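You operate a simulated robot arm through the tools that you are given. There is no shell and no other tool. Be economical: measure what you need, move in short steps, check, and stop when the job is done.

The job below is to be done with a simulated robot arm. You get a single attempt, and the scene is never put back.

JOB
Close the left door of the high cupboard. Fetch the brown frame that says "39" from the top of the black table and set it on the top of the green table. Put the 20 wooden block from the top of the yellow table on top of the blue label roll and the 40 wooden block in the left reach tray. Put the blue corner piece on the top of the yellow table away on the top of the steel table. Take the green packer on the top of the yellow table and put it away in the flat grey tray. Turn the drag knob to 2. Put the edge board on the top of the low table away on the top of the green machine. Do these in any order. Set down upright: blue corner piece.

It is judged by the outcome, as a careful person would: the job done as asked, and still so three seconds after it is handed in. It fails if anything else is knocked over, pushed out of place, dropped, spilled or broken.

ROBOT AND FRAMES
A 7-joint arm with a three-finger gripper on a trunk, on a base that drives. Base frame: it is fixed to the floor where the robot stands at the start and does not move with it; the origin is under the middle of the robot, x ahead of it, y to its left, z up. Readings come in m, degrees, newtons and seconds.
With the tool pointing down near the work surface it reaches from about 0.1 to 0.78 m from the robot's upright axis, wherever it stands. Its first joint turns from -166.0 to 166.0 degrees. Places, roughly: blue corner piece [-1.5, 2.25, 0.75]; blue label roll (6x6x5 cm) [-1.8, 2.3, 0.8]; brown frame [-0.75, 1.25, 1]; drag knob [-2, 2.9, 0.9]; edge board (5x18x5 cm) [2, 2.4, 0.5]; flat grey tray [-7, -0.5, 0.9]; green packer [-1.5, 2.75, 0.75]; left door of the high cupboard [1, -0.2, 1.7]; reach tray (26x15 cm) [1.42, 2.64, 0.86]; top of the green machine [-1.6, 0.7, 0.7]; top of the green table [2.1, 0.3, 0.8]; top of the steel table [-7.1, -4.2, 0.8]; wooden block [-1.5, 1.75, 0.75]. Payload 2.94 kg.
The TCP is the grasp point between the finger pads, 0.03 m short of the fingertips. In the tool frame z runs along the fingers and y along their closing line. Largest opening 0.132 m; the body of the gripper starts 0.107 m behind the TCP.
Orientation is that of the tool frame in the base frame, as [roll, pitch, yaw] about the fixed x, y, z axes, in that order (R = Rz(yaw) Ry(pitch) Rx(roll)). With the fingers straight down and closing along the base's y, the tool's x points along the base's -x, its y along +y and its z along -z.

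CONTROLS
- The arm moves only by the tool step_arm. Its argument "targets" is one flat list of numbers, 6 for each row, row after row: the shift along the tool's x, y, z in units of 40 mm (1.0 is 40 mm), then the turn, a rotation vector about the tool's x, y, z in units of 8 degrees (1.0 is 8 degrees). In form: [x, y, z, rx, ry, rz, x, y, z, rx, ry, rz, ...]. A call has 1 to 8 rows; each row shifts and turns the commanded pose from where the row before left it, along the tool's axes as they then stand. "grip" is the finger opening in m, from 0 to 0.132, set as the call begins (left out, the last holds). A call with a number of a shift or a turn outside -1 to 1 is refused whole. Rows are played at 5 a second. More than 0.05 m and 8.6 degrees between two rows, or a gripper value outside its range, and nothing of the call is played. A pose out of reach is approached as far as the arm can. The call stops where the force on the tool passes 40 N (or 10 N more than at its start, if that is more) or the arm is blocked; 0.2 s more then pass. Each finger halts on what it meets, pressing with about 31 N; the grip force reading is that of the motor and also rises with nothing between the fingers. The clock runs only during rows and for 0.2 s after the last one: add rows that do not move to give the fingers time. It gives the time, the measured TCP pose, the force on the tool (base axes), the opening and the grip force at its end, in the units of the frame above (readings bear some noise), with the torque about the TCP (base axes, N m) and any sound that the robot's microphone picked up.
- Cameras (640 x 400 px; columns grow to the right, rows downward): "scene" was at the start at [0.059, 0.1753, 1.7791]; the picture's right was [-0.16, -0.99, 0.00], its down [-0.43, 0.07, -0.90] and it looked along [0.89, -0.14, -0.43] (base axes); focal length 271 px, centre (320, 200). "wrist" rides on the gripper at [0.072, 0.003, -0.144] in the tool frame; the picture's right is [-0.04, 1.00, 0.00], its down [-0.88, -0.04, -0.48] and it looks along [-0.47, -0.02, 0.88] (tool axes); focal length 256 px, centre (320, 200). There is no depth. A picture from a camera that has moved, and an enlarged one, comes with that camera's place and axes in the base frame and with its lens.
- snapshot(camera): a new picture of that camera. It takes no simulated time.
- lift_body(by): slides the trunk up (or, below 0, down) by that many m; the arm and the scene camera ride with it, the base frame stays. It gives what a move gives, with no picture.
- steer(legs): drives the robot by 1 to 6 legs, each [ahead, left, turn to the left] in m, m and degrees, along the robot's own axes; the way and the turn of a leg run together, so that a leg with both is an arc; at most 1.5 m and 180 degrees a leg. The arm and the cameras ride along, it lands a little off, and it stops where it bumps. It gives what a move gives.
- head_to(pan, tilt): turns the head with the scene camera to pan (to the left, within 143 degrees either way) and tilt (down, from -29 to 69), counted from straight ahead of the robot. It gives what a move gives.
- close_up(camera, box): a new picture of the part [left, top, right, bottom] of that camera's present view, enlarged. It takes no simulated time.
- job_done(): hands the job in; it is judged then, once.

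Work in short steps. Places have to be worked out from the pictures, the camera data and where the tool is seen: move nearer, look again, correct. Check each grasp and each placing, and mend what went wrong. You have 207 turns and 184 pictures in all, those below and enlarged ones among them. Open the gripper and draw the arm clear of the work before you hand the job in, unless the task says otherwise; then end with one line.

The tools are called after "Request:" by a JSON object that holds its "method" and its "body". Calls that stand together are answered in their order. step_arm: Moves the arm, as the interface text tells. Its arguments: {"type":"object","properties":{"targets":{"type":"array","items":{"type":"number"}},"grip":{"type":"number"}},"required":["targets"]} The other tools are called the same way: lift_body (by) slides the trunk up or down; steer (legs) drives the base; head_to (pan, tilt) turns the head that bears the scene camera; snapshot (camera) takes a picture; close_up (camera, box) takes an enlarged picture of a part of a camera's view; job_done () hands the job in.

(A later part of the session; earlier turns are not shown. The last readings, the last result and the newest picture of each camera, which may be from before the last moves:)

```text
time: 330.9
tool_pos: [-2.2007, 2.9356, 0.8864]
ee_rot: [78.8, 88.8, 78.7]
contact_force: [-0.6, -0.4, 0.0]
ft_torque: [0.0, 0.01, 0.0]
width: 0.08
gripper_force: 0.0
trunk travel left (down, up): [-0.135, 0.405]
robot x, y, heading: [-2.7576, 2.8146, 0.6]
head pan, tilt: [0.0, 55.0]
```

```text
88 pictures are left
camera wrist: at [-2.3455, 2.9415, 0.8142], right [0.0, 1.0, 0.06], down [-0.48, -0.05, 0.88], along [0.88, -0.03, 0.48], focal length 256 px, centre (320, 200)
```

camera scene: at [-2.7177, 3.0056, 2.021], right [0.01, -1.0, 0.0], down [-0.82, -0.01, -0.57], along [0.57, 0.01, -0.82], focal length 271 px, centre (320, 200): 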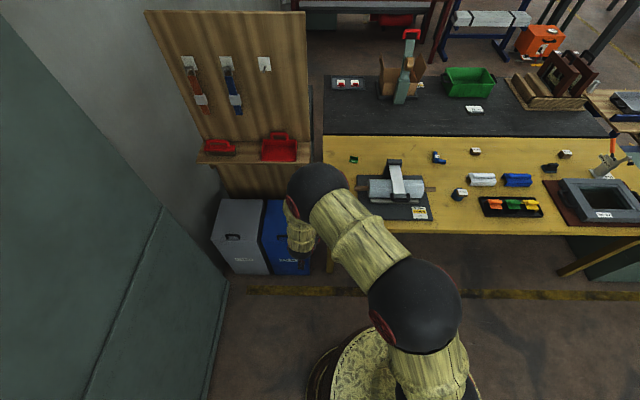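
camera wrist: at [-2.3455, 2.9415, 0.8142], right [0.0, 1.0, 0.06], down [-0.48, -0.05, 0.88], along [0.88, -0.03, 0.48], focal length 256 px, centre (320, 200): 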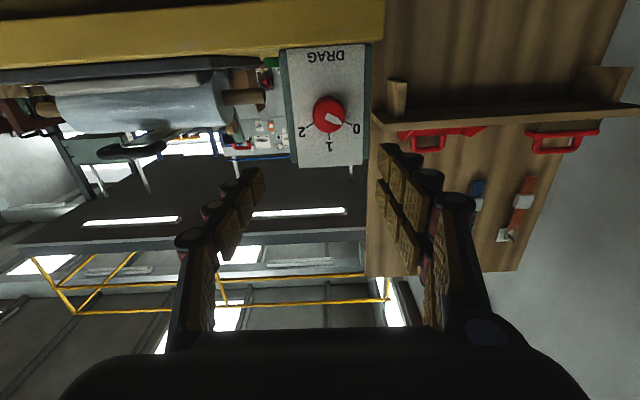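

Knob at (y 2.948, z 0.869). I align, pre-rotate the hand -60° and check for reach.

Request:
{"method": "step_arm", "body": {"targets": [0.42, 0.3, 0, 0, 0, 0, 0, 0, 0, 0, 0, -1, 0, 0, 0, 0, 0, -1, 0, 0, 0, 0, 0, -1, 0, 0, 0, 0, 0, -1, 0, 0, 0, 0, 0, -1, 0, 0, 0, 0, 0, -1, 0, 0, 0, 0, 0, -1], "grip": 0.06}}

Request:
{"method": "snapshot", "body": {"camera": "wrist"}}

```text
time: 332.7
tool_pos: [-2.2014, 2.9499, 0.8712]
ee_rot: [-89.9, 34.9, -90.0]
contact_force: [-1.1, 0.5, -0.8]
ft_torque: [-0.02, -0.01, 0.0]
width: 0.06
gripper_force: 0.1
trunk travel left (down, up): [-0.135, 0.405]
robot x, y, heading: [-2.7546, 2.8125, 0.8]
head pan, tilt: [0.0, 55.0]
```

```text
87 pictures are left
camera wrist: at [-2.3456, 2.8919, 0.8267], right [0.0, 0.61, -0.79], down [-0.48, 0.7, 0.53], along [0.88, 0.38, 0.29], focal length 256 px, centre (320, 200)
```

wrist: 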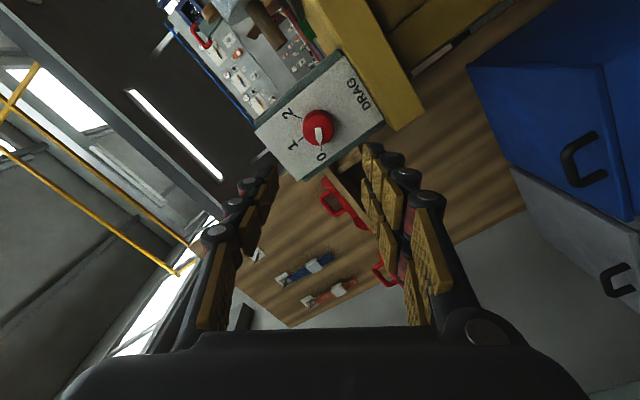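

Well aligned, tool exactly along +x. Advance 15 cm and close on the knob.

Request:
{"method": "step_arm", "body": {"targets": [0, 0, 0.95, 0, 0, 0, 0, 0, 0.95, 0, 0, 0, 0, 0, 0.95, 0, 0, 0, 0, 0, 0.85, 0, 0, 0]}}

Request:
{"method": "step_arm", "body": {"targets": [0, 0, 0, 0, 0, 0, 0, 0, 0, 0, 0, 0, 0, 0, 0, 0, 0, 0, 0, 0, 0, 0, 0, 0], "grip": 0.0}}

Request:
{"method": "snapshot", "body": {"camera": "wrist"}}

```text
time: 333.7
tool_pos: [-2.0528, 2.9487, 0.871]
ee_rot: [-90.0, 34.9, -90.0]
contact_force: [-0.3, 0.4, -0.2]
ft_torque: [0.01, -0.02, 0.0]
width: 0.06
gripper_force: 0.1
trunk travel left (down, up): [-0.135, 0.405]
robot x, y, heading: [-2.7553, 2.8121, 0.8]
head pan, tilt: [0.0, 55.0]
```

```text
time: 334.7
tool_pos: [-2.0526, 2.947, 0.8719]
ee_rot: [-89.9, 34.9, -89.9]
contact_force: [1.7, -8.4, 7.8]
ft_torque: [0.02, -0.36, -0.22]
width: 0.0377
gripper_force: 39.8
trunk travel left (down, up): [-0.135, 0.405]
robot x, y, heading: [-2.7576, 2.8147, 0.9]
head pan, tilt: [0.0, 55.0]
```

```text
86 pictures are left
camera wrist: at [-2.1956, 2.8899, 0.8276], right [0.0, 0.61, -0.79], down [-0.48, 0.7, 0.53], along [0.88, 0.37, 0.29], focal length 256 px, centre (320, 200)
```

wrist: 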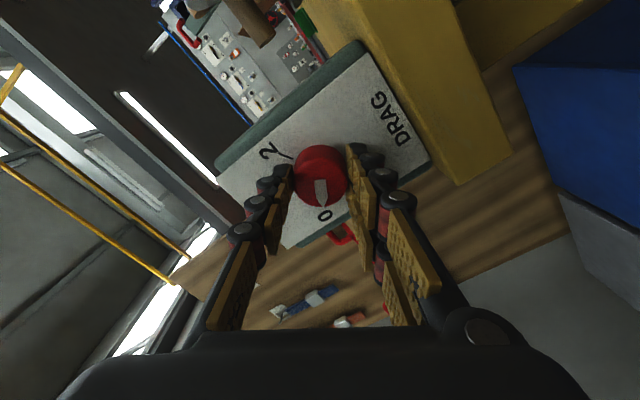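

Gripped (38 mm). Rotate +64° clockwise first and check.

Request:
{"method": "step_arm", "body": {"targets": [0, 0, 0, 0, 0, 1, 0, 0, 0, 0, 0, 1, 0, 0, 0, 0, 0, 1, 0, 0, 0, 0, 0, 1, 0, 0, 0, 0, 0, 1, 0, 0, 0, 0, 0, 1, 0, 0, 0, 0, 0, 1, 0, 0, 0, 0, 0, 1]}}

Request:
{"method": "snapshot", "body": {"camera": "wrist"}}

```text
time: 336.6
tool_pos: [-2.0514, 2.9479, 0.8715]
ee_rot: [88.6, 81.1, 88.4]
contact_force: [5.5, -0.4, -3.6]
ft_torque: [-0.05, -0.09, -0.49]
width: 0.0373
gripper_force: 45.4
trunk travel left (down, up): [-0.135, 0.405]
robot x, y, heading: [-2.7536, 2.8151, 0.7]
head pan, tilt: [0.0, 55.0]
stopped in row 8: the force on the tool passed its limit at 40 N (the readings are from after the stop); the commanded pose is now the measured one
```

```text
85 pictures are left
camera wrist: at [-2.1955, 2.9628, 0.8001], right [0.0, 0.98, 0.2], down [-0.48, -0.17, 0.86], along [0.88, -0.1, 0.47], focal length 256 px, centre (320, 200)
```

wrist: 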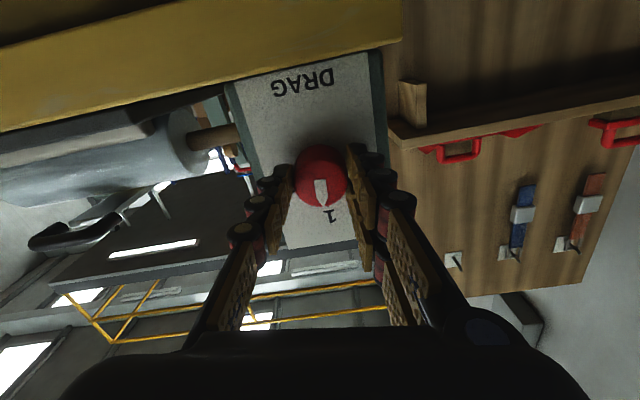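

The knob follows, now near 1. Continue clockwise.

Request:
{"method": "step_arm", "body": {"targets": [0, 0, 0, 0, 0, 1, 0, 0, 0, 0, 0, 1, 0, 0, 0, 0, 0, 1, 0, 0, 0, 0, 0, 1]}}

Request:
{"method": "step_arm", "body": {"targets": [0, 0, 0, 0, 0, 1, 0, 0, 0, 0, 0, 1]}}

Request:
{"method": "close_up", "body": {"camera": "wrist", "box": [220, 80, 420, 240]}}

```text
time: 337.6
tool_pos: [-2.0524, 2.9492, 0.873]
ee_rot: [89.7, 49.0, 89.6]
contact_force: [5.8, -2.6, -2.7]
ft_torque: [0.0, -0.06, -0.47]
width: 0.0374
gripper_force: 45.2
trunk travel left (down, up): [-0.135, 0.405]
robot x, y, heading: [-2.7562, 2.8125, 0.6]
head pan, tilt: [0.0, 55.0]
```

```text
time: 338.2
tool_pos: [-2.0522, 2.9486, 0.871]
ee_rot: [89.8, 33.0, 89.6]
contact_force: [12.5, -1.9, -2.8]
ft_torque: [0.04, 0.16, -0.12]
width: 0.0376
gripper_force: 44.9
trunk travel left (down, up): [-0.135, 0.405]
robot x, y, heading: [-2.7572, 2.8144, 0.7]
head pan, tilt: [0.0, 55.0]
```

```text
2.50 times, centred on (320, 160) of wrist
camera zoom: at [-2.1956, 3.0114, 0.8347], right [0.0, 0.51, 0.86], down [-0.48, -0.76, 0.45], along [0.88, -0.41, 0.24], focal length 640 px, centre (320, 300)
```

zoom: 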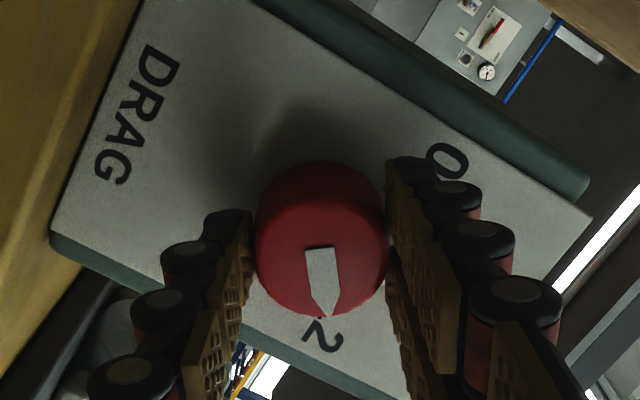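

Pointer appears at 2. Release, back off and check.

Request:
{"method": "step_arm", "body": {"targets": [0, 0, 0, 0, 0, 0, 0, 0, 0, 0, 0, 0, 0, 0, -0.9, 0, 0, 0, 0, 0, -0.9, 0, 0, 0, 0, 0, -0.9, 0, 0, 0, 0, 0, -0.9, 0, 0, 0], "grip": 0.07}}

Request:
{"method": "close_up", "body": {"camera": "wrist", "box": [220, 60, 420, 200]}}

```text
time: 339.6
tool_pos: [-2.1989, 2.9484, 0.8708]
ee_rot: [89.6, 33.0, 89.5]
contact_force: [1.1, 0.5, 0.0]
ft_torque: [0.01, 0.0, 0.01]
width: 0.07
gripper_force: 0.0
trunk travel left (down, up): [-0.135, 0.405]
robot x, y, heading: [-2.7564, 2.8165, 1.0]
head pan, tilt: [0.0, 55.0]
```

```text
2.86 times, centred on (320, 130) of wrist
camera zoom: at [-2.3418, 3.0113, 0.833], right [0.0, 0.51, 0.86], down [-0.48, -0.76, 0.45], along [0.88, -0.41, 0.25], focal length 731 px, centre (320, 400)
```

zoom: 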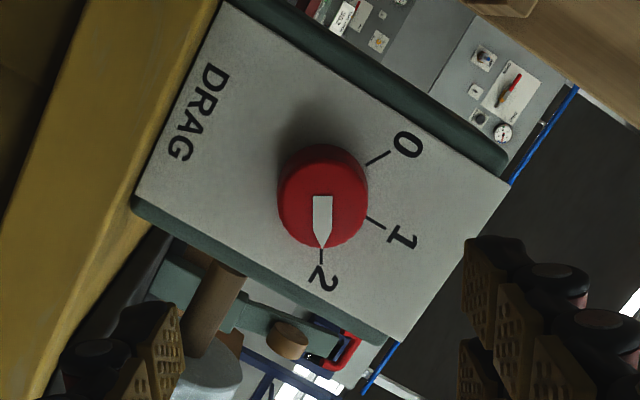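

Knob is exactly at 2. Now restore the hand orientation (unroll, tilt back down), raise the trunk, and survey the packer.

Request:
{"method": "step_arm", "body": {"targets": [0, 0, -1, 0, 0, -0.9, 0, 0, 0, 0, 0, -0.9, 0, 0, 0, 0, 0, -0.9, 0, 0, 0, 0, 0, -0.9, 0, 0, 0, 0, 0, -0.9, 0, 0, 0, 0, 0, -0.9, 0, 0, 0, 0, 0, -0.9, 0, 0, 0, 0, 0, -0.82]}}

Request:
{"method": "step_arm", "body": {"targets": [0, 0, 0, 0, 1, 0, 0, 0, 0, 0, 1, 0, 0, 0, 0, 0, 1, 0, 0, 0, 0, 0, 1, 0, 0, 0, 0, 0, 1, 0, 0, 0, 0, 0, 1, 0, 0, 0, 0, 0, 1, 0]}}

Request:
{"method": "lift_body", "body": {"by": 0.4}}

Request:
{"method": "head_to", "body": {"pan": 8, "tilt": 45}}

Request:
{"method": "snapshot", "body": {"camera": "scene"}}

Request:
{"method": "snapshot", "body": {"camera": "wrist"}}

```text
time: 341.4
tool_pos: [-2.2383, 2.9484, 0.8719]
ee_rot: [-44.4, 89.7, -44.7]
contact_force: [-0.5, 0.1, 0.8]
ft_torque: [-0.03, 0.0, 0.0]
width: 0.0703
gripper_force: 0.1
trunk travel left (down, up): [-0.135, 0.405]
robot x, y, heading: [-2.7555, 2.8144, 0.9]
head pan, tilt: [0.0, 55.0]
```

```text
time: 343.0
tool_pos: [-2.2372, 2.9488, 0.871]
ee_rot: [-179.9, 34.1, -180.0]
contact_force: [-0.4, -0.7, 0.3]
ft_torque: [-0.04, 0.0, -0.02]
width: 0.0698
gripper_force: 0.0
trunk travel left (down, up): [-0.135, 0.405]
robot x, y, heading: [-2.7548, 2.8135, 0.9]
head pan, tilt: [0.0, 55.0]
```

```text
time: 346.8
tool_pos: [-2.2369, 2.9479, 1.2709]
ee_rot: [-180.0, 34.2, 179.9]
contact_force: [0.4, -0.2, -0.4]
ft_torque: [0.04, -0.02, -0.01]
width: 0.07
gripper_force: 0.1
trunk travel left (down, up): [-0.535, 0.005]
robot x, y, heading: [-2.757, 2.8137, 0.7]
head pan, tilt: [0.0, 55.0]
```

```text
time: 347.5
tool_pos: [-2.2351, 2.9494, 1.2719]
ee_rot: [-179.9, 34.2, 180.0]
contact_force: [0.2, 0.0, 0.4]
ft_torque: [-0.02, 0.03, -0.02]
width: 0.0697
gripper_force: 0.1
trunk travel left (down, up): [-0.535, 0.005]
robot x, y, heading: [-2.7559, 2.8158, 0.5]
head pan, tilt: [8.0, 45.0]
```

```text
82 pictures are left
camera scene: at [-2.7094, 3.0169, 2.0344], right [0.15, -0.99, 0.0], down [-0.7, -0.11, -0.71], along [0.7, 0.11, -0.71], focal length 271 px, centre (320, 200)
```

scene: 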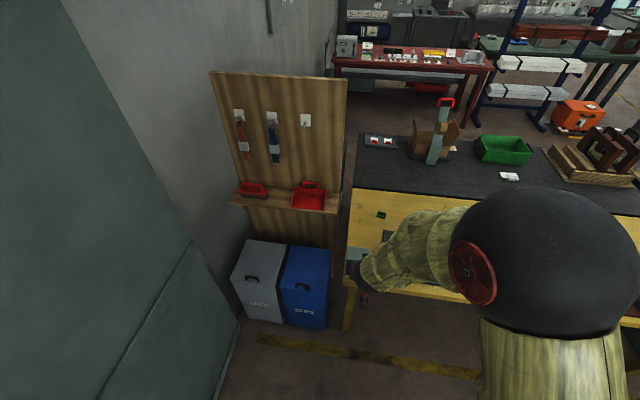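

```text
81 pictures are left
camera wrist: at [-2.3776, 2.9527, 1.3492], right [0.04, 1.0, 0.02], down [0.46, -0.04, 0.89], along [0.89, -0.02, -0.46], focal length 256 px, centre (320, 200)
```

wrist: 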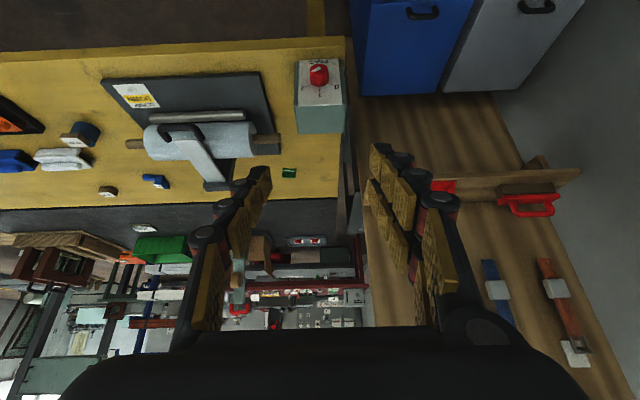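

Packer ≈(-1.57,2.822). I move in (base ≈(-2.40,2.70)) and reach above it, tilted.

Request:
{"method": "steer", "body": {"legs": [[0, -0.12, -0.6], [0.35, 0, 0]]}}

Request:
{"method": "step_arm", "body": {"targets": [-0.8, 0, 0.54, 0, 0, 0, -0.8, 0, 0.54, 0, 0, 0, -0.8, 0, 0.54, 0, 0, 0, -0.8, 0, 0.54, 0, 0, 0, -0.8, 0, 0.54, 0, 0, 0, -0.8, 0, 0.54, 0, 0, 0]}}

Request:
{"method": "lift_body", "body": {"by": -0.25}}

Request:
{"method": "snapshot", "body": {"camera": "wrist"}}

```text
time: 350.7
tool_pos: [-1.8817, 2.8218, 1.2716]
ee_rot: [-179.9, 34.2, 179.1]
contact_force: [-0.4, 0.7, -0.6]
ft_torque: [0.02, 0.0, -0.01]
width: 0.07
gripper_force: 0.0
trunk travel left (down, up): [-0.535, 0.005]
robot x, y, heading: [-2.4028, 2.6953, -0.3]
head pan, tilt: [8.0, 45.0]
```

```text
time: 352.1
tool_pos: [-1.6482, 2.8165, 1.2698]
ee_rot: [-179.9, 34.2, 179.1]
contact_force: [-0.1, -0.1, -0.1]
ft_torque: [-0.01, -0.01, -0.01]
width: 0.0698
gripper_force: 0.1
trunk travel left (down, up): [-0.535, 0.005]
robot x, y, heading: [-2.4041, 2.6931, -0.2]
head pan, tilt: [8.0, 45.0]
```

```text
time: 354.6
tool_pos: [-1.6487, 2.8174, 1.0218]
ee_rot: [-179.9, 34.3, 179.1]
contact_force: [-0.1, -0.6, -0.5]
ft_torque: [0.0, 0.01, 0.0]
width: 0.0696
gripper_force: 0.0
trunk travel left (down, up): [-0.285, 0.255]
robot x, y, heading: [-2.4008, 2.6991, -0.3]
head pan, tilt: [8.0, 45.0]
```

```text
80 pictures are left
camera wrist: at [-1.7899, 2.823, 1.0992], right [0.05, 1.0, 0.02], down [0.46, -0.04, 0.89], along [0.89, -0.04, -0.46], focal length 256 px, centre (320, 200)
```

wrist: 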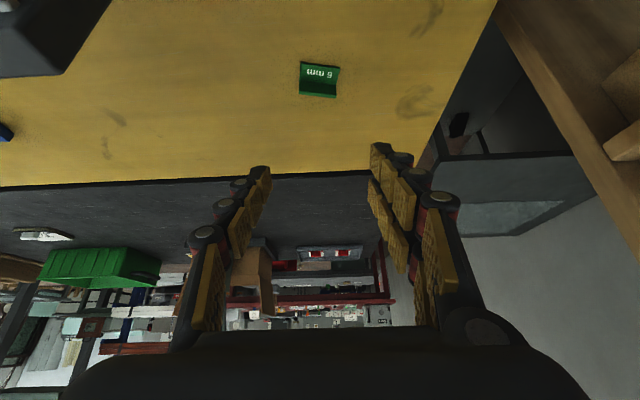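

Zoom on the packer.

Request:
{"method": "close_up", "body": {"camera": "wrist", "box": [270, 40, 370, 110]}}

```text
5.71 times, centred on (320, 75) of wrist
camera zoom: at [-1.7899, 2.823, 1.0992], right [0.05, 1.0, 0.02], down [0.46, -0.04, 0.89], along [0.89, -0.04, -0.46], focal length 1463 px, centre (320, 914)
```

zoom: 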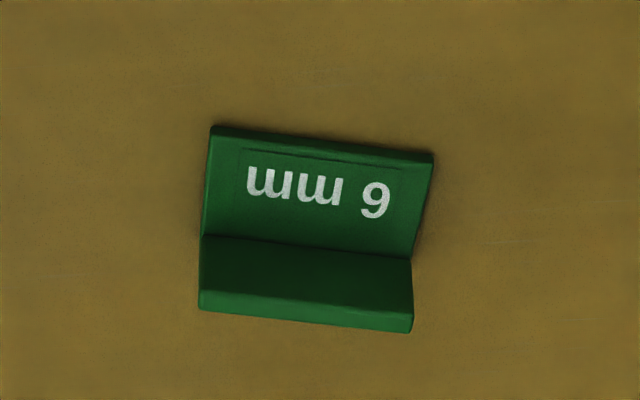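

The packer is an L: base nearer, upright wall on the far side, ~5.5 cm wide, turned ~10°. I match that turn and descend toward it.

Request:
{"method": "step_arm", "body": {"targets": [0, 0, 0, 0.38, 0, 0.57, 0, 0, 0, 0.38, 0, 0.57, 0.11, 0, 0.97, 0, 0, 0, 0.11, 0, 0.97, 0, 0, 0, 0.11, 0, 0.97, 0, 0, 0], "grip": 0.085}}

Request:
{"method": "snapshot", "body": {"camera": "wrist"}}

```text
time: 355.8
tool_pos: [-1.5952, 2.8056, 0.9174]
ee_rot: [180.0, 34.2, 168.1]
contact_force: [0.6, 0.2, -0.3]
ft_torque: [-0.01, 0.05, -0.02]
width: 0.0849
gripper_force: 0.1
trunk travel left (down, up): [-0.285, 0.255]
robot x, y, heading: [-2.4007, 2.6982, -0.1]
head pan, tilt: [8.0, 45.0]
```

```text
78 pictures are left
camera wrist: at [-1.7324, 2.8384, 0.9966], right [0.24, 0.97, 0.02], down [0.44, -0.13, 0.89], along [0.86, -0.2, -0.46], focal length 256 px, centre (320, 200)
```

wrist: 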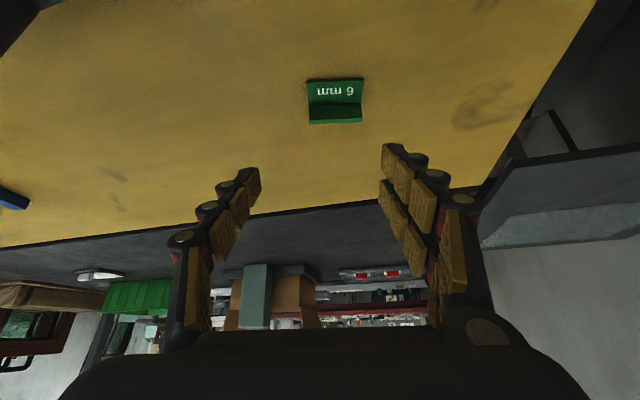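

Aligned. Move to just above (TCP z≈0.85).

Request:
{"method": "step_arm", "body": {"targets": [0.28, 0.14, 0.49, 0, 0, 0, 0.28, 0.14, 0.49, 0, 0, 0, 0.28, 0.14, 0.49, 0, 0, 0]}}

Request:
{"method": "snapshot", "body": {"camera": "wrist"}}

```text
time: 356.6
tool_pos: [-1.5867, 2.8214, 0.8503]
ee_rot: [-180.0, 34.3, 168.1]
contact_force: [-0.6, 0.1, 0.4]
ft_torque: [0.01, 0.01, 0.02]
width: 0.085
gripper_force: 0.0
trunk travel left (down, up): [-0.285, 0.255]
robot x, y, heading: [-2.4053, 2.6929, 0.2]
head pan, tilt: [8.0, 45.0]
```

```text
77 pictures are left
camera wrist: at [-1.7239, 2.8533, 0.9284], right [0.24, 0.97, 0.02], down [0.44, -0.13, 0.89], along [0.86, -0.2, -0.46], focal length 256 px, centre (320, 200)
```

wrist: 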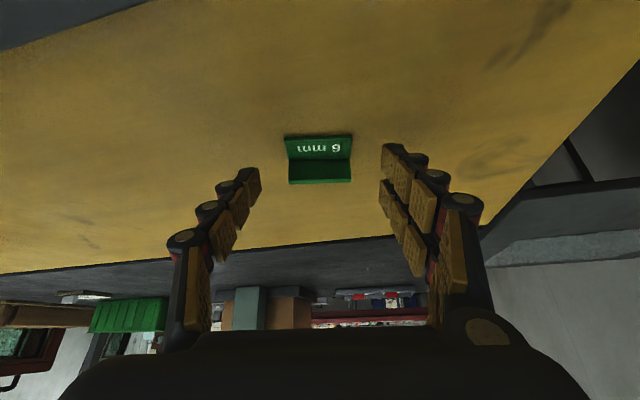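

Centered. Down 1 cm and close.

Request:
{"method": "step_arm", "body": {"targets": [0.14, 0, 0.21, 0, 0, 0, 0, 0, 0, 0, 0, 0]}}

Request:
{"method": "step_arm", "body": {"targets": [0, 0, 0, 0, 0, 0, 0, 0, 0, 0, 0, 0, 0, 0, 0, 0, 0, 0, 0, 0, 0, 0, 0, 0], "grip": 0.0}}

Request:
{"method": "snapshot", "body": {"camera": "wrist"}}

```text
time: 357.2
tool_pos: [-1.5866, 2.8204, 0.8404]
ee_rot: [-180.0, 34.2, 168.0]
contact_force: [-0.1, -0.9, -0.2]
ft_torque: [0.01, 0.0, 0.0]
width: 0.0848
gripper_force: 0.0
trunk travel left (down, up): [-0.285, 0.255]
robot x, y, heading: [-2.4012, 2.6966, -0.1]
head pan, tilt: [8.0, 45.0]
```

```text
time: 358.2
tool_pos: [-1.5878, 2.8209, 0.8391]
ee_rot: [180.0, 34.2, 168.1]
contact_force: [-0.8, 0.1, 0.0]
ft_torque: [-0.03, 0.02, 0.05]
width: 0.0131
gripper_force: 1.6
trunk travel left (down, up): [-0.285, 0.255]
robot x, y, heading: [-2.4044, 2.6939, 0.1]
head pan, tilt: [8.0, 45.0]
```

```text
76 pictures are left
camera wrist: at [-1.7243, 2.8527, 0.9181], right [0.24, 0.97, 0.02], down [0.44, -0.13, 0.89], along [0.86, -0.2, -0.46], focal length 256 px, centre (320, 200)
```

wrist: 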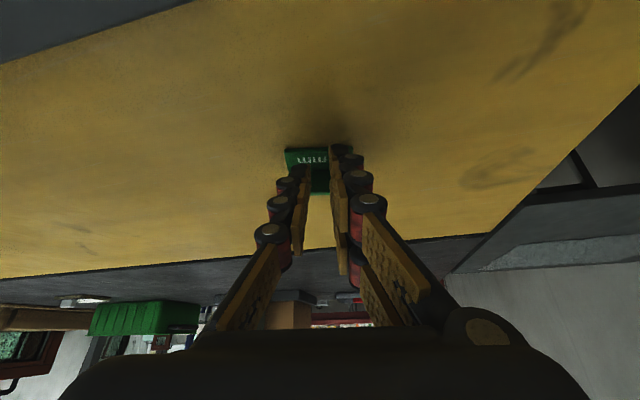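

The fingers closed above the base, just short of the wall. Reopen, go 12 mm forward and 8 mm lower, and close again.

Request:
{"method": "step_arm", "body": {"targets": [0, 0, -0.3, 0, 0, 0, 0, 0, 0, 0, 0, 0, 0, 0, 0, 0, 0, 0, 0, 0, 0, 0, 0, 0, 0, 0, 0, 0, 0, 0, -0.14, 0, 0.34, 0, 0, 0, 0, 0, 0.3, 0, 0, 0], "grip": 0.085}}

Request:
{"method": "step_arm", "body": {"targets": [0, 0, 0, 0, 0, 0, 0, 0, 0, 0, 0, 0, 0, 0, 0, 0, 0, 0, 0, 0, 0, 0, 0, 0], "grip": 0.0}}

Request:
{"method": "snapshot", "body": {"camera": "wrist"}}

```text
time: 359.8
tool_pos: [-1.5738, 2.8187, 0.8328]
ee_rot: [-180.0, 34.3, 168.2]
contact_force: [-1.4, 0.8, 3.0]
ft_torque: [0.15, 0.03, 0.07]
width: 0.0863
gripper_force: 1.1
trunk travel left (down, up): [-0.285, 0.255]
robot x, y, heading: [-2.4049, 2.6946, -0.3]
head pan, tilt: [8.0, 45.0]
```

```text
time: 360.8
tool_pos: [-1.5727, 2.8199, 0.8366]
ee_rot: [179.8, 34.6, 168.2]
contact_force: [4.1, 10.2, 24.1]
ft_torque: [1.0, -0.28, -0.02]
width: 0.0486
gripper_force: 28.1
trunk travel left (down, up): [-0.285, 0.255]
robot x, y, heading: [-2.4031, 2.6906, -0.2]
head pan, tilt: [8.0, 45.0]
```

```text
75 pictures are left
camera wrist: at [-1.711, 2.8516, 0.9138], right [0.24, 0.97, 0.03], down [0.44, -0.13, 0.89], along [0.87, -0.2, -0.45], focal length 256 px, centre (320, 200)
```

wrist: 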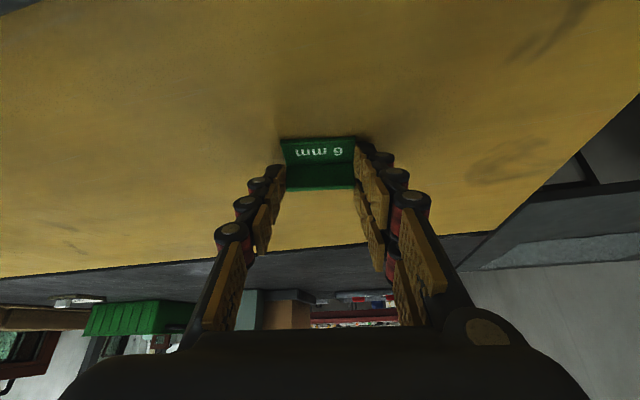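

Gripped at 49 mm. Lift and check.

Request:
{"method": "lift_body", "body": {"by": 0.25}}

Request:
{"method": "close_up", "body": {"camera": "wrist", "box": [220, 80, 420, 220]}}

```text
time: 363.4
tool_pos: [-1.5746, 2.8164, 1.0827]
ee_rot: [180.0, 34.2, 168.1]
contact_force: [1.1, 0.5, 0.0]
ft_torque: [0.0, 0.01, -0.04]
width: 0.0485
gripper_force: 31.2
trunk travel left (down, up): [-0.535, 0.005]
robot x, y, heading: [-2.4023, 2.6958, -0.2]
head pan, tilt: [8.0, 45.0]
```

```text
2.86 times, centred on (320, 150) of wrist
camera zoom: at [-1.7118, 2.8502, 1.16], right [0.24, 0.97, 0.02], down [0.44, -0.13, 0.89], along [0.86, -0.2, -0.46], focal length 731 px, centre (320, 343)
```

zoom: 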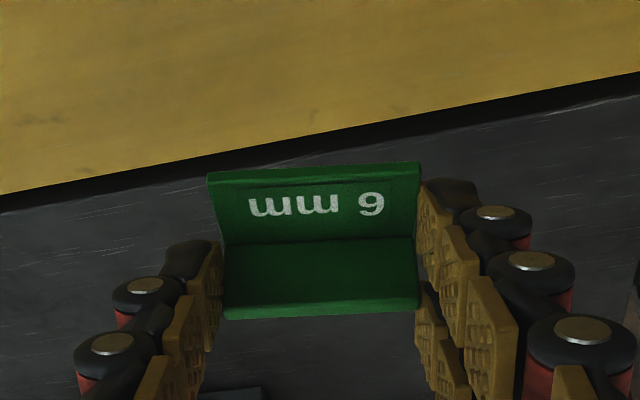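

Packer held securely. I retract, back off, and drive south along the corridor to the cross aisle, to look west.

Request:
{"method": "steer", "body": {"legs": [[-0.35, 0, 0]]}}

Request:
{"method": "step_arm", "body": {"targets": [0.8, -0.2, -0.55, 0, 0, 0, 0.8, -0.2, -0.55, 0, 0, 0, 0.8, -0.2, -0.55, 0, 0, 0, 0.8, -0.2, -0.55, 0, 0, 0, 0.8, -0.2, -0.55, 0, 0, 0, 0.8, -0.2, -0.55, 0, 0, 0]}}

Request:
{"method": "steer", "body": {"legs": [[0, 0, -90], [1.5, 0, 0], [1.5, 0, 0], [1.5, 0, 0], [0.6, 0, 0], [0, 0, -90]]}}

Request:
{"method": "head_to", "body": {"pan": 0, "tilt": 18}}

Request:
{"method": "snapshot", "body": {"camera": "scene"}}

```text
time: 365.7
tool_pos: [-1.9297, 2.8232, 1.0828]
ee_rot: [-180.0, 34.4, 168.6]
contact_force: [0.0, -0.1, -0.5]
ft_torque: [-0.01, -0.02, 0.0]
width: 0.0483
gripper_force: 31.0
trunk travel left (down, up): [-0.535, 0.005]
robot x, y, heading: [-2.7547, 2.6945, 0.2]
head pan, tilt: [8.0, 45.0]
```

```text
time: 367.1
tool_pos: [-2.1668, 2.8213, 1.0853]
ee_rot: [179.9, 34.3, 168.5]
contact_force: [0.0, -1.1, -0.6]
ft_torque: [0.0, 0.01, -0.01]
width: 0.0482
gripper_force: 30.9
trunk travel left (down, up): [-0.535, 0.005]
robot x, y, heading: [-2.7551, 2.693, 0.7]
head pan, tilt: [8.0, 45.0]
```

```text
time: 399.1
tool_pos: [-3.5295, -2.5105, 1.085]
ee_rot: [179.9, 34.3, -13.2]
contact_force: [-1.3, 0.4, 0.6]
ft_torque: [0.03, -0.01, 0.0]
width: 0.0482
gripper_force: 31.2
trunk travel left (down, up): [-0.535, 0.005]
robot x, y, heading: [-2.938, -2.3968, 179.0]
head pan, tilt: [8.0, 45.0]
```

```text
time: 400.0
tool_pos: [-3.5296, -2.5081, 1.085]
ee_rot: [-179.9, 34.3, -13.1]
contact_force: [0.7, 0.4, 0.4]
ft_torque: [-0.01, 0.01, 0.01]
width: 0.0481
gripper_force: 31.2
trunk travel left (down, up): [-0.535, 0.005]
robot x, y, heading: [-2.9382, -2.3966, 178.8]
head pan, tilt: [0.0, 18.0]
```

```text
73 pictures are left
camera scene: at [-3.0071, -2.5869, 2.0763], right [0.02, 1.0, 0.0], down [0.31, -0.01, -0.95], along [-0.95, 0.02, -0.31], focal length 271 px, centre (320, 200)
```

scene: 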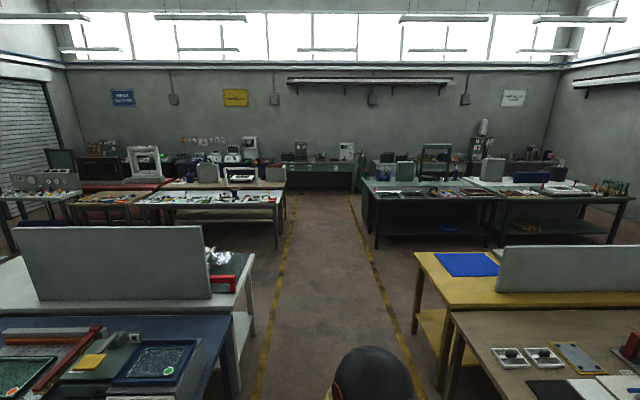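

Clear aisle west. The tray is on the dark tables right (x≈-7,y≈-0.5), the steel table left. I drive to the cross aisle and up to the tray.

Request:
{"method": "steer", "body": {"legs": [[1.5, 0, 0], [1.45, 0, 0], [0, 0, -88], [1.5, 0, 0], [0.4, 0, 0], [0, 0, 90]]}}

Request:
{"method": "head_to", "body": {"pan": 0, "tilt": 40}}

Request:
{"method": "snapshot", "body": {"camera": "scene"}}

```text
time: 430.7
tool_pos: [-6.4476, -0.6032, 1.0847]
ee_rot: [180.0, 34.4, -11.7]
contact_force: [0.1, 0.1, 0.4]
ft_torque: [0.01, 0.01, 0.0]
width: 0.0482
gripper_force: 31.2
trunk travel left (down, up): [-0.535, 0.005]
robot x, y, heading: [-5.8565, -0.4821, -179.7]
head pan, tilt: [0.0, 18.0]
```

```text
time: 431.6
tool_pos: [-6.4473, -0.604, 1.0848]
ee_rot: [179.9, 34.3, -11.7]
contact_force: [-0.3, -0.4, -0.2]
ft_torque: [0.02, -0.02, -0.01]
width: 0.0483
gripper_force: 31.5
trunk travel left (down, up): [-0.535, 0.005]
robot x, y, heading: [-5.8602, -0.4769, -179.6]
head pan, tilt: [0.0, 40.0]
```

```text
72 pictures are left
camera scene: at [-5.9148, -0.669, 2.0418], right [0.0, 1.0, 0.0], down [0.64, 0.0, -0.77], along [-0.77, 0.0, -0.64], focal length 271 px, centre (320, 200)
```

scene: 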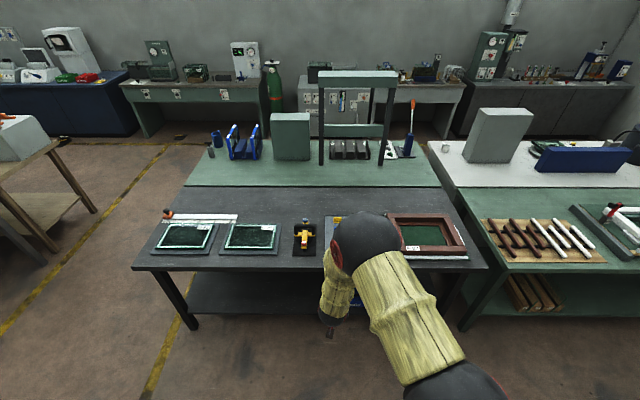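

The tray should be at about pixel (349,231), hidden behind the arm. Look with the wrist camera and zoom scene.

Request:
{"method": "snapshot", "body": {"camera": "wrist"}}

Request:
{"method": "close_up", "body": {"camera": "scene", "box": [140, 190, 480, 280]}}

```text
71 pictures are left
camera wrist: at [-6.31, -0.6349, 1.1629], right [-0.24, -0.97, 0.02], down [-0.44, 0.13, 0.89], along [-0.87, 0.2, -0.46], focal length 256 px, centre (320, 200)
```

wrist: 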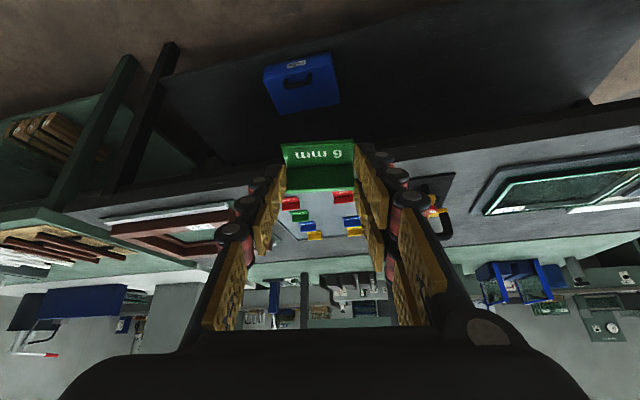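

```text
1.88 times, centred on (310, 235) of scene
camera zoom: at [-5.9148, -0.669, 2.0418], right [0.0, 1.0, 0.0], down [0.64, 0.0, -0.77], along [-0.77, 0.0, -0.64], focal length 509 px, centre (339, 134)
```

zoom: 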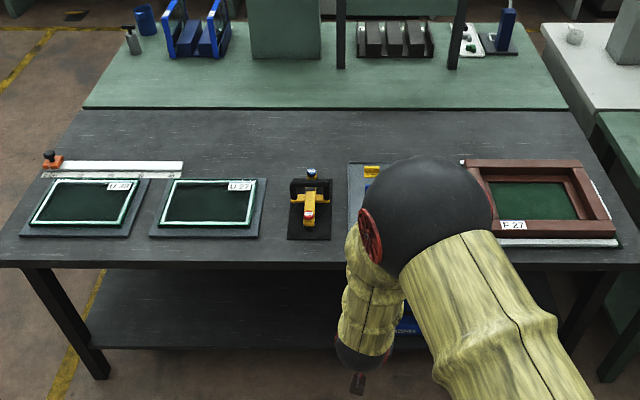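

The tray (grey, with coloured packers) is behind the hand. I shift right 0.3 m for a clear view, moving a bit closer too.

Request:
{"method": "steer", "body": {"legs": [[0.1, -0.32, 0]]}}

Request:
{"method": "head_to", "body": {"pan": 0, "tilt": 50}}

Request:
{"method": "snapshot", "body": {"camera": "scene"}}

Request:
{"method": "close_up", "body": {"camera": "scene", "box": [180, 130, 380, 260]}}

```text
time: 433.8
tool_pos: [-6.551, -0.2816, 1.085]
ee_rot: [-180.0, 34.2, -11.9]
contact_force: [-0.2, 0.8, 0.0]
ft_torque: [-0.01, -0.01, 0.02]
width: 0.0482
gripper_force: 31.1
trunk travel left (down, up): [-0.535, 0.005]
robot x, y, heading: [-5.9619, -0.158, -179.8]
head pan, tilt: [0.0, 40.0]
```

```text
time: 434.5
tool_pos: [-6.5501, -0.2833, 1.0847]
ee_rot: [-180.0, 34.3, -11.9]
contact_force: [-0.1, 0.5, -0.3]
ft_torque: [0.0, 0.01, -0.02]
width: 0.0483
gripper_force: 30.8
trunk travel left (down, up): [-0.535, 0.005]
robot x, y, heading: [-5.9593, -0.159, -179.7]
head pan, tilt: [0.0, 50.0]
```

```text
69 pictures are left
camera scene: at [-6.0103, -0.349, 2.0276], right [0.0, 1.0, 0.0], down [0.77, 0.0, -0.64], along [-0.64, 0.0, -0.77], focal length 271 px, centre (320, 200)
```

scene: 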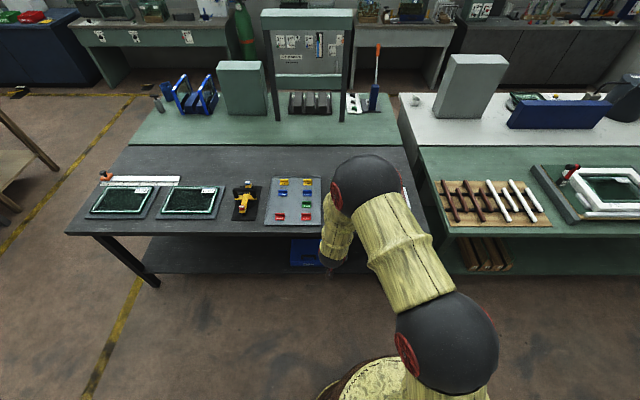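

```text
3.08 times, centred on (280, 195) of scene
camera zoom: at [-6.0103, -0.349, 2.0276], right [0.0, 1.0, 0.0], down [0.77, 0.0, -0.64], along [-0.64, 0.0, -0.77], focal length 832 px, centre (443, 215)
```

zoom: 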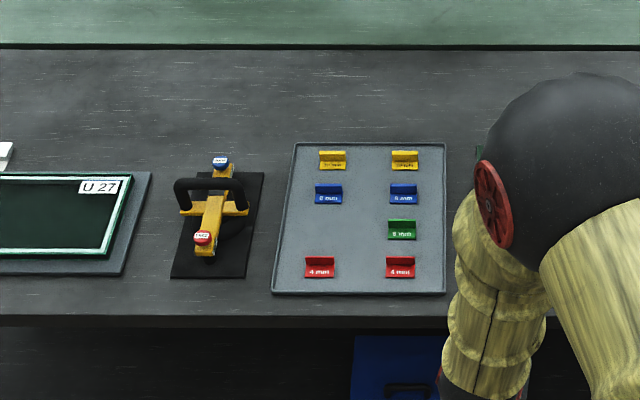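

Tray slots: left column lacks its green at ≈(-6.94,-0.56), with table ~0.86. I drive up, align yaw with the tray, and look.

Request:
{"method": "steer", "body": {"legs": [[0, 0.28, 0], [0.29, 0, 0]]}}

Request:
{"method": "step_arm", "body": {"targets": [0, 0, 0, -0.42, 0, -0.62, 0, 0, 0, -0.42, 0, -0.62, 0, 0, 0, 0, 0, 0]}}

Request:
{"method": "snapshot", "body": {"camera": "wrist"}}

```text
time: 438.1
tool_pos: [-6.8363, -0.5654, 1.0854]
ee_rot: [-180.0, 34.4, -11.7]
contact_force: [-0.8, -0.1, 0.0]
ft_torque: [0.01, -0.01, -0.02]
width: 0.0481
gripper_force: 31.0
trunk travel left (down, up): [-0.535, 0.005]
robot x, y, heading: [-6.2496, -0.4399, -179.9]
head pan, tilt: [0.0, 50.0]
```

```text
time: 438.9
tool_pos: [-6.8354, -0.5651, 1.0854]
ee_rot: [-179.9, 34.3, 0.3]
contact_force: [0.4, 0.4, 0.5]
ft_torque: [-0.03, 0.03, 0.0]
width: 0.0483
gripper_force: 31.3
trunk travel left (down, up): [-0.535, 0.005]
robot x, y, heading: [-6.2484, -0.4374, -179.8]
head pan, tilt: [0.0, 50.0]
```

```text
67 pictures are left
camera wrist: at [-6.6954, -0.5676, 1.1627], right [-0.03, -1.0, 0.02], down [-0.46, 0.03, 0.89], along [-0.89, 0.02, -0.46], focal length 256 px, centre (320, 200)
```

wrist: 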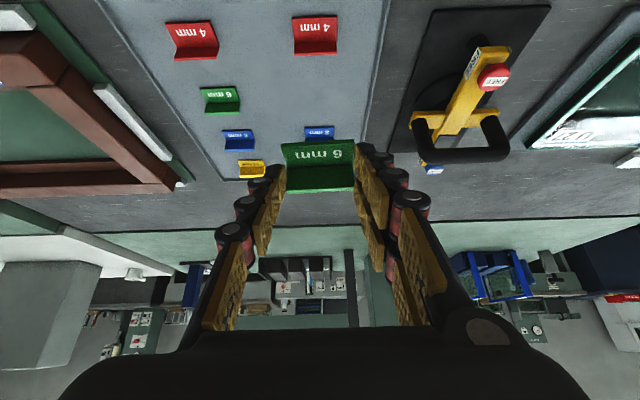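

Slot centre ≈(-6.949,-0.565). Descend toward it to z≈0.93.

Request:
{"method": "step_arm", "body": {"targets": [-0.04, 0, 0.96, 0, 0, 0, -0.04, 0, 0.96, 0, 0, 0, -0.04, 0, 0.96, 0, 0, 0, -0.04, 0, 0.96, 0, 0, 0, -0.04, 0, 0.9, 0, 0, 0]}}

Request:
{"method": "snapshot", "body": {"camera": "wrist"}}

```text
time: 440.1
tool_pos: [-6.9498, -0.5676, 0.9321]
ee_rot: [180.0, 34.3, 0.3]
contact_force: [-1.7, -0.7, 0.5]
ft_torque: [0.0, -0.13, -0.01]
width: 0.0484
gripper_force: 31.0
trunk travel left (down, up): [-0.535, 0.005]
robot x, y, heading: [-6.2471, -0.4369, -179.9]
head pan, tilt: [0.0, 50.0]
```

```text
66 pictures are left
camera wrist: at [-6.8102, -0.5691, 1.0106], right [-0.03, -1.0, 0.02], down [-0.46, 0.04, 0.89], along [-0.89, 0.02, -0.46], focal length 256 px, centre (320, 200)
```

wrist: 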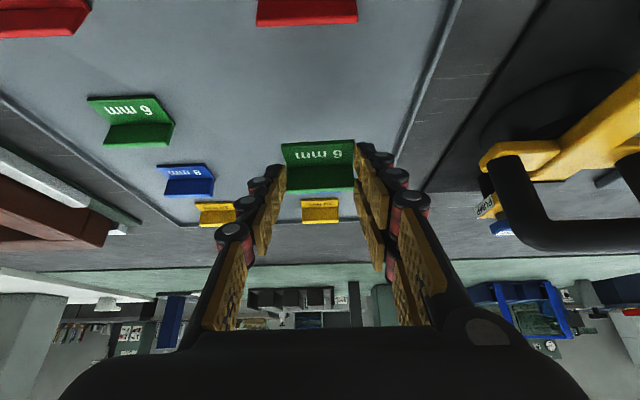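

x matches the neighbouring green (-6.943). Creep down.

Request:
{"method": "step_arm", "body": {"targets": [0.14, 0, 0.207, 0, 0, 0, 0.14, 0, 0.207, 0, 0, 0, 0.07, 0, 0.1, 0, 0, 0, 0.07, 0, 0.1, 0, 0, 0]}}

Request:
{"method": "close_up", "body": {"camera": "wrist", "box": [180, 60, 460, 240]}}

```text
time: 441.1
tool_pos: [-6.9487, -0.566, 0.9039]
ee_rot: [180.0, 34.3, 0.3]
contact_force: [-0.1, 0.5, 0.0]
ft_torque: [-0.02, 0.0, 0.01]
width: 0.048
gripper_force: 30.8
trunk travel left (down, up): [-0.535, 0.005]
robot x, y, heading: [-6.2482, -0.4408, -180.0]
head pan, tilt: [0.0, 50.0]
```

```text
2.22 times, centred on (320, 150) of wrist
camera zoom: at [-6.8084, -0.5681, 0.9807], right [-0.03, -1.0, 0.02], down [-0.46, 0.04, 0.89], along [-0.89, 0.02, -0.46], focal length 569 px, centre (320, 311)
```

zoom: 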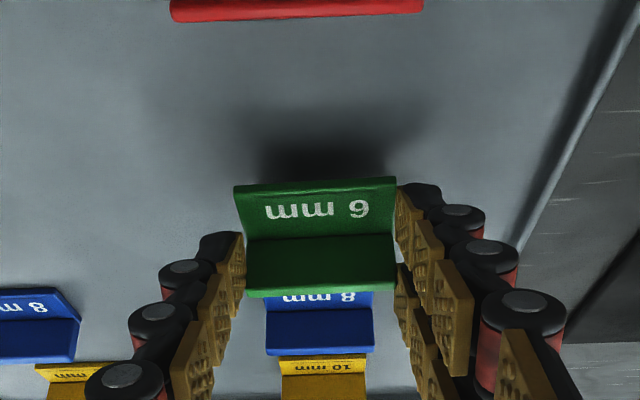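

Still a gap. Continue creeping.

Request:
{"method": "step_arm", "body": {"targets": [0.07, 0, 0.1, 0, 0, 0, 0.07, 0, 0.1, 0, 0, 0, 0.056, 0, 0.083, 0, 0, 0]}}

Request:
{"method": "step_arm", "body": {"targets": [0.04, 0, 0.06, 0, 0, 0, 0, 0, 0, 0, 0, 0]}}

Request:
{"method": "close_up", "body": {"camera": "wrist", "box": [180, 60, 460, 240]}}

```text
time: 441.9
tool_pos: [-6.9494, -0.566, 0.8913]
ee_rot: [180.0, 34.3, 0.4]
contact_force: [2.8, 0.1, 7.3]
ft_torque: [-0.19, -0.07, 0.08]
width: 0.0484
gripper_force: 30.7
trunk travel left (down, up): [-0.535, 0.005]
robot x, y, heading: [-6.2452, -0.4425, -179.8]
head pan, tilt: [0.0, 50.0]
```

```text
time: 442.5
tool_pos: [-6.9502, -0.5656, 0.8911]
ee_rot: [180.0, 34.6, 0.2]
contact_force: [6.5, 3.7, 31.0]
ft_torque: [-0.73, -0.22, 0.31]
width: 0.0483
gripper_force: 31.3
trunk travel left (down, up): [-0.535, 0.005]
robot x, y, heading: [-6.2453, -0.4405, -180.1]
head pan, tilt: [0.0, 50.0]
```

```text
2.22 times, centred on (320, 150) of wrist
camera zoom: at [-6.8092, -0.5681, 0.9675], right [-0.03, -1.0, 0.03], down [-0.45, 0.04, 0.89], along [-0.89, 0.02, -0.45], focal length 569 px, centre (320, 311)
```

zoom: 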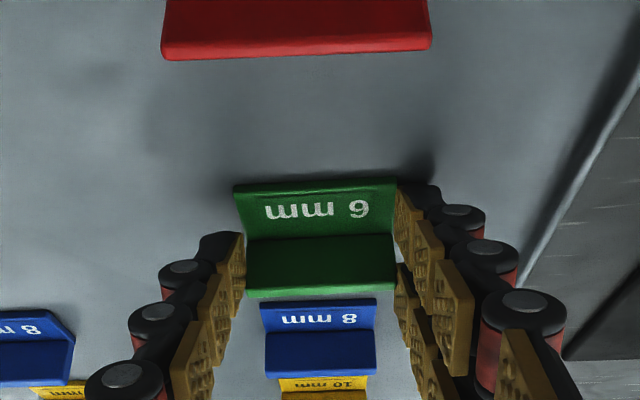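

Packer is down. Relieve, open, and rise.

Request:
{"method": "step_arm", "body": {"targets": [-0.04, 0, -0.06, 0, 0, 0, 0, 0, 0, 0, 0, 0]}}

Request:
{"method": "step_arm", "body": {"targets": [0, 0, 0, 0, 0, 0, 0, 0, 0, 0, 0, 0, 0, 0, 0, 0, 0, 0, -0.14, 0, -0.2, 0, 0, 0, -0.5, 0, -0.8, 0, 0, 0, -0.5, 0, -0.8, 0, 0, 0, -0.5, 0, -0.8, 0, 0, 0], "grip": 0.075}}

Request:
{"method": "snapshot", "body": {"camera": "wrist"}}

```text
time: 443.1
tool_pos: [-6.9493, -0.5663, 0.8899]
ee_rot: [-180.0, 34.4, 0.2]
contact_force: [-6.5, 0.4, 15.5]
ft_torque: [-0.42, 0.24, -0.21]
width: 0.0481
gripper_force: 31.1
trunk travel left (down, up): [-0.535, 0.005]
robot x, y, heading: [-6.2467, -0.4393, -179.9]
head pan, tilt: [0.0, 50.0]
```

```text
time: 444.7
tool_pos: [-6.9436, -0.5666, 1.0125]
ee_rot: [-179.9, 34.2, 0.3]
contact_force: [1.0, 0.1, -0.2]
ft_torque: [-0.04, 0.1, 0.02]
width: 0.0752
gripper_force: 0.0
trunk travel left (down, up): [-0.535, 0.005]
robot x, y, heading: [-6.2485, -0.4409, -179.8]
head pan, tilt: [0.0, 50.0]
```

```text
63 pictures are left
camera wrist: at [-6.803, -0.5691, 1.0911], right [-0.03, -1.0, 0.02], down [-0.46, 0.04, 0.89], along [-0.89, 0.02, -0.46], focal length 256 px, centre (320, 200)
```

wrist: 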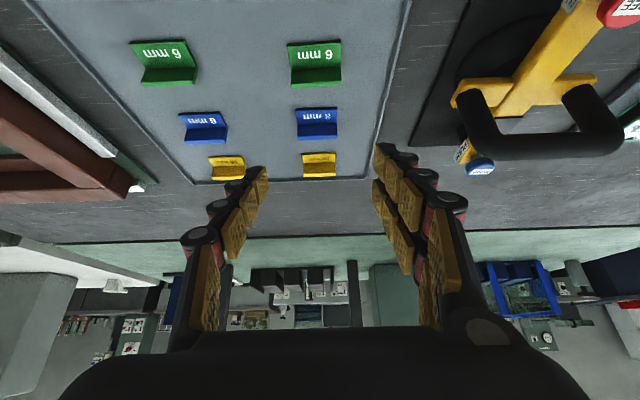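

Packer sits neatly in its row. Retract and drive back to the yellow table.

Request:
{"method": "step_arm", "body": {"targets": [0.8, 0, -0.55, 0, 0, 0, 0.8, 0, -0.55, 0, 0, 0, 0.8, 0, -0.55, 0, 0, 0, 0.5, 0, -0.8, 0, 0, 0, 0.5, 0, -0.8, 0, 0, 0]}}

Request:
{"method": "steer", "body": {"legs": [[-0.33, 0, 0], [0, 0, 90], [1.5, 0, 0], [0.45, 0, 0], [0, 0, 90], [1.5, 0, 0]]}}

Request:
{"method": "steer", "body": {"legs": [[1.5, 0, 0]]}}

```text
time: 445.9
tool_pos: [-6.7568, -0.5656, 1.0439]
ee_rot: [-180.0, 34.2, 0.3]
contact_force: [0.2, -0.1, 0.0]
ft_torque: [-0.01, 0.05, 0.05]
width: 0.075
gripper_force: 0.0
trunk travel left (down, up): [-0.535, 0.005]
robot x, y, heading: [-6.247, -0.4381, -179.8]
head pan, tilt: [0.0, 50.0]
```

```text
time: 472.0
tool_pos: [-3.917, -2.2444, 1.0445]
ee_rot: [179.9, 34.2, 179.4]
contact_force: [0.0, 0.1, -0.9]
ft_torque: [-0.01, 0.01, 0.0]
width: 0.0753
gripper_force: 0.2
trunk travel left (down, up): [-0.535, 0.005]
robot x, y, heading: [-4.4314, -2.3605, -0.7]
head pan, tilt: [0.0, 50.0]
```

```text
time: 479.5
tool_pos: [-2.4068, -2.207, 1.0431]
ee_rot: [-180.0, 34.2, -178.0]
contact_force: [0.0, 0.4, -0.3]
ft_torque: [0.01, 0.0, -0.03]
width: 0.0751
gripper_force: 0.0
trunk travel left (down, up): [-0.535, 0.005]
robot x, y, heading: [-2.9144, -2.3467, 1.8]
head pan, tilt: [0.0, 50.0]
```

Continue north to the corner piece.

Request:
{"method": "steer", "body": {"legs": [[0, 0, 87.5], [1.5, 0, 0], [1.5, 0, 0], [1.5, 0, 0], [0, 0, -89.5]]}}

Request:
{"method": "head_to", "body": {"pan": 5, "tilt": 45}}

Request:
{"method": "snapshot", "body": {"camera": "scene"}}

```text
time: 508.5
tool_pos: [-2.3421, 2.27, 1.0443]
ee_rot: [180.0, 34.3, -180.0]
contact_force: [-0.4, -0.1, -1.2]
ft_torque: [-0.03, 0.01, -0.03]
width: 0.0754
gripper_force: 0.1
trunk travel left (down, up): [-0.535, 0.005]
robot x, y, heading: [-2.8549, 2.1486, 0.0]
head pan, tilt: [0.0, 50.0]
```

```text
time: 509.1
tool_pos: [-2.3419, 2.2689, 1.0433]
ee_rot: [-179.9, 34.2, 180.0]
contact_force: [-0.5, 0.4, 0.2]
ft_torque: [-0.04, -0.01, -0.03]
width: 0.0753
gripper_force: 0.1
trunk travel left (down, up): [-0.535, 0.005]
robot x, y, heading: [-2.8533, 2.15, -0.3]
head pan, tilt: [5.0, 45.0]
```

```text
62 pictures are left
camera scene: at [-2.8044, 2.3448, 2.0344], right [0.09, -1.0, 0.0], down [-0.7, -0.06, -0.71], along [0.7, 0.06, -0.71], focal length 271 px, centre (320, 200)
```

scene: 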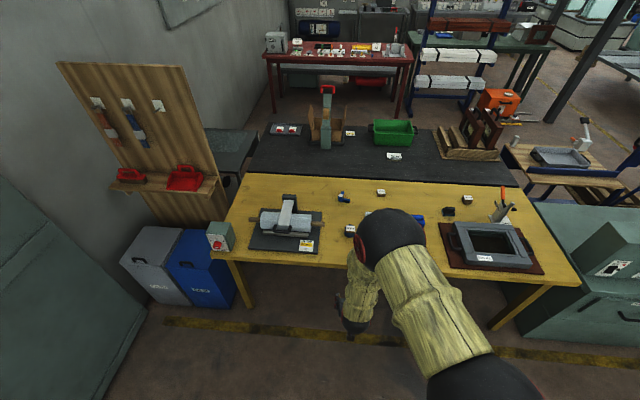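

Corner piece ≈(-1.55,2.30). Approach and view it from above with the wrist camera.

Request:
{"method": "steer", "body": {"legs": [[0.45, 0, 0]]}}

Request:
{"method": "step_arm", "body": {"targets": [-0.8, 0.1, 0.55, 0, 0, 0, -0.8, 0.1, 0.55, 0, 0, 0, -0.8, 0.1, 0.55, 0, 0, 0, -0.8, 0.1, 0.55, 0, 0, 0, -0.8, 0.1, 0.55, 0, 0, 0, -0.8, 0.1, 0.55, 0, 0, 0]}}

Request:
{"method": "close_up", "body": {"camera": "wrist", "box": [240, 30, 400, 150]}}

```text
time: 511.8
tool_pos: [-1.8949, 2.2663, 1.0437]
ee_rot: [179.9, 34.2, 179.8]
contact_force: [0.6, 0.0, 0.0]
ft_torque: [-0.04, 0.02, -0.01]
width: 0.0749
gripper_force: 0.1
trunk travel left (down, up): [-0.535, 0.005]
robot x, y, heading: [-2.4092, 2.1493, -0.2]
head pan, tilt: [5.0, 45.0]
```

```text
time: 513.2
tool_pos: [-1.6603, 2.2889, 1.0405]
ee_rot: [180.0, 34.1, 179.7]
contact_force: [0.2, 0.3, -0.2]
ft_torque: [0.0, 0.05, 0.04]
width: 0.0749
gripper_force: 0.1
trunk travel left (down, up): [-0.535, 0.005]
robot x, y, heading: [-2.4087, 2.1422, -0.5]
head pan, tilt: [5.0, 45.0]
```

```text
3.33 times, centred on (320, 90) of wrist
camera zoom: at [-1.801, 2.2935, 1.1195], right [0.04, 1.0, 0.02], down [0.46, -0.04, 0.89], along [0.89, -0.02, -0.46], focal length 853 px, centre (320, 567)
```

zoom: 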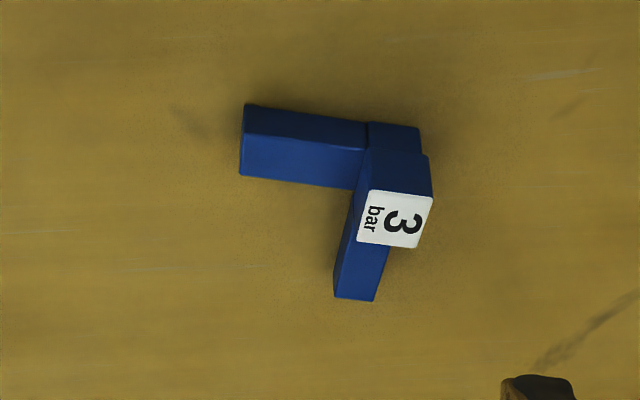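

The piece has a taller labelled cube (3 bar, label up) with two low arms. I'll grip the cube's upper half, closing roughly along y with a 10.6° turn. Move above it.

Request:
{"method": "step_arm", "body": {"targets": [0, 0, 0, 0.38, 0, 0.57, 0, 0, 0, 0.38, 0, 0.57, 0, 0.33, 0.83, 0, 0, 0, 0, 0.33, 0.83, 0, 0, 0, 0, 0.33, 0.83, 0, 0, 0, 0, 0.33, 0.83, 0, 0, 0], "grip": 0.065}}

Request:
{"method": "snapshot", "body": {"camera": "wrist"}}

```text
time: 514.6
tool_pos: [-1.5796, 2.3274, 0.932]
ee_rot: [179.9, 34.3, 168.8]
contact_force: [0.3, -0.4, 0.3]
ft_torque: [0.01, 0.07, -0.04]
width: 0.065
gripper_force: 0.1
trunk travel left (down, up): [-0.535, 0.005]
robot x, y, heading: [-2.4073, 2.1442, -0.1]
head pan, tilt: [5.0, 45.0]
```

```text
60 pictures are left
camera wrist: at [-1.7167, 2.3577, 1.0101], right [0.23, 0.97, 0.03], down [0.44, -0.13, 0.89], along [0.87, -0.19, -0.46], focal length 256 px, centre (320, 200)
```

wrist: 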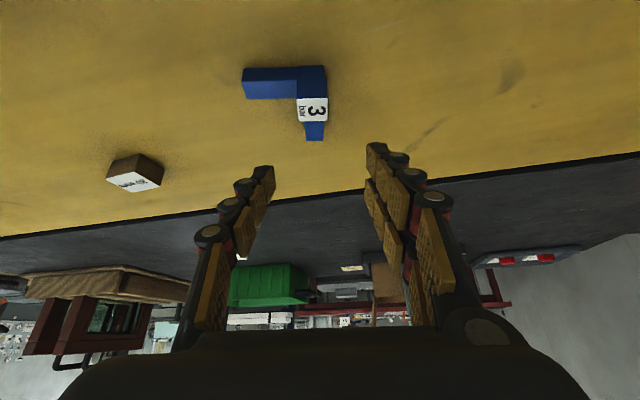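

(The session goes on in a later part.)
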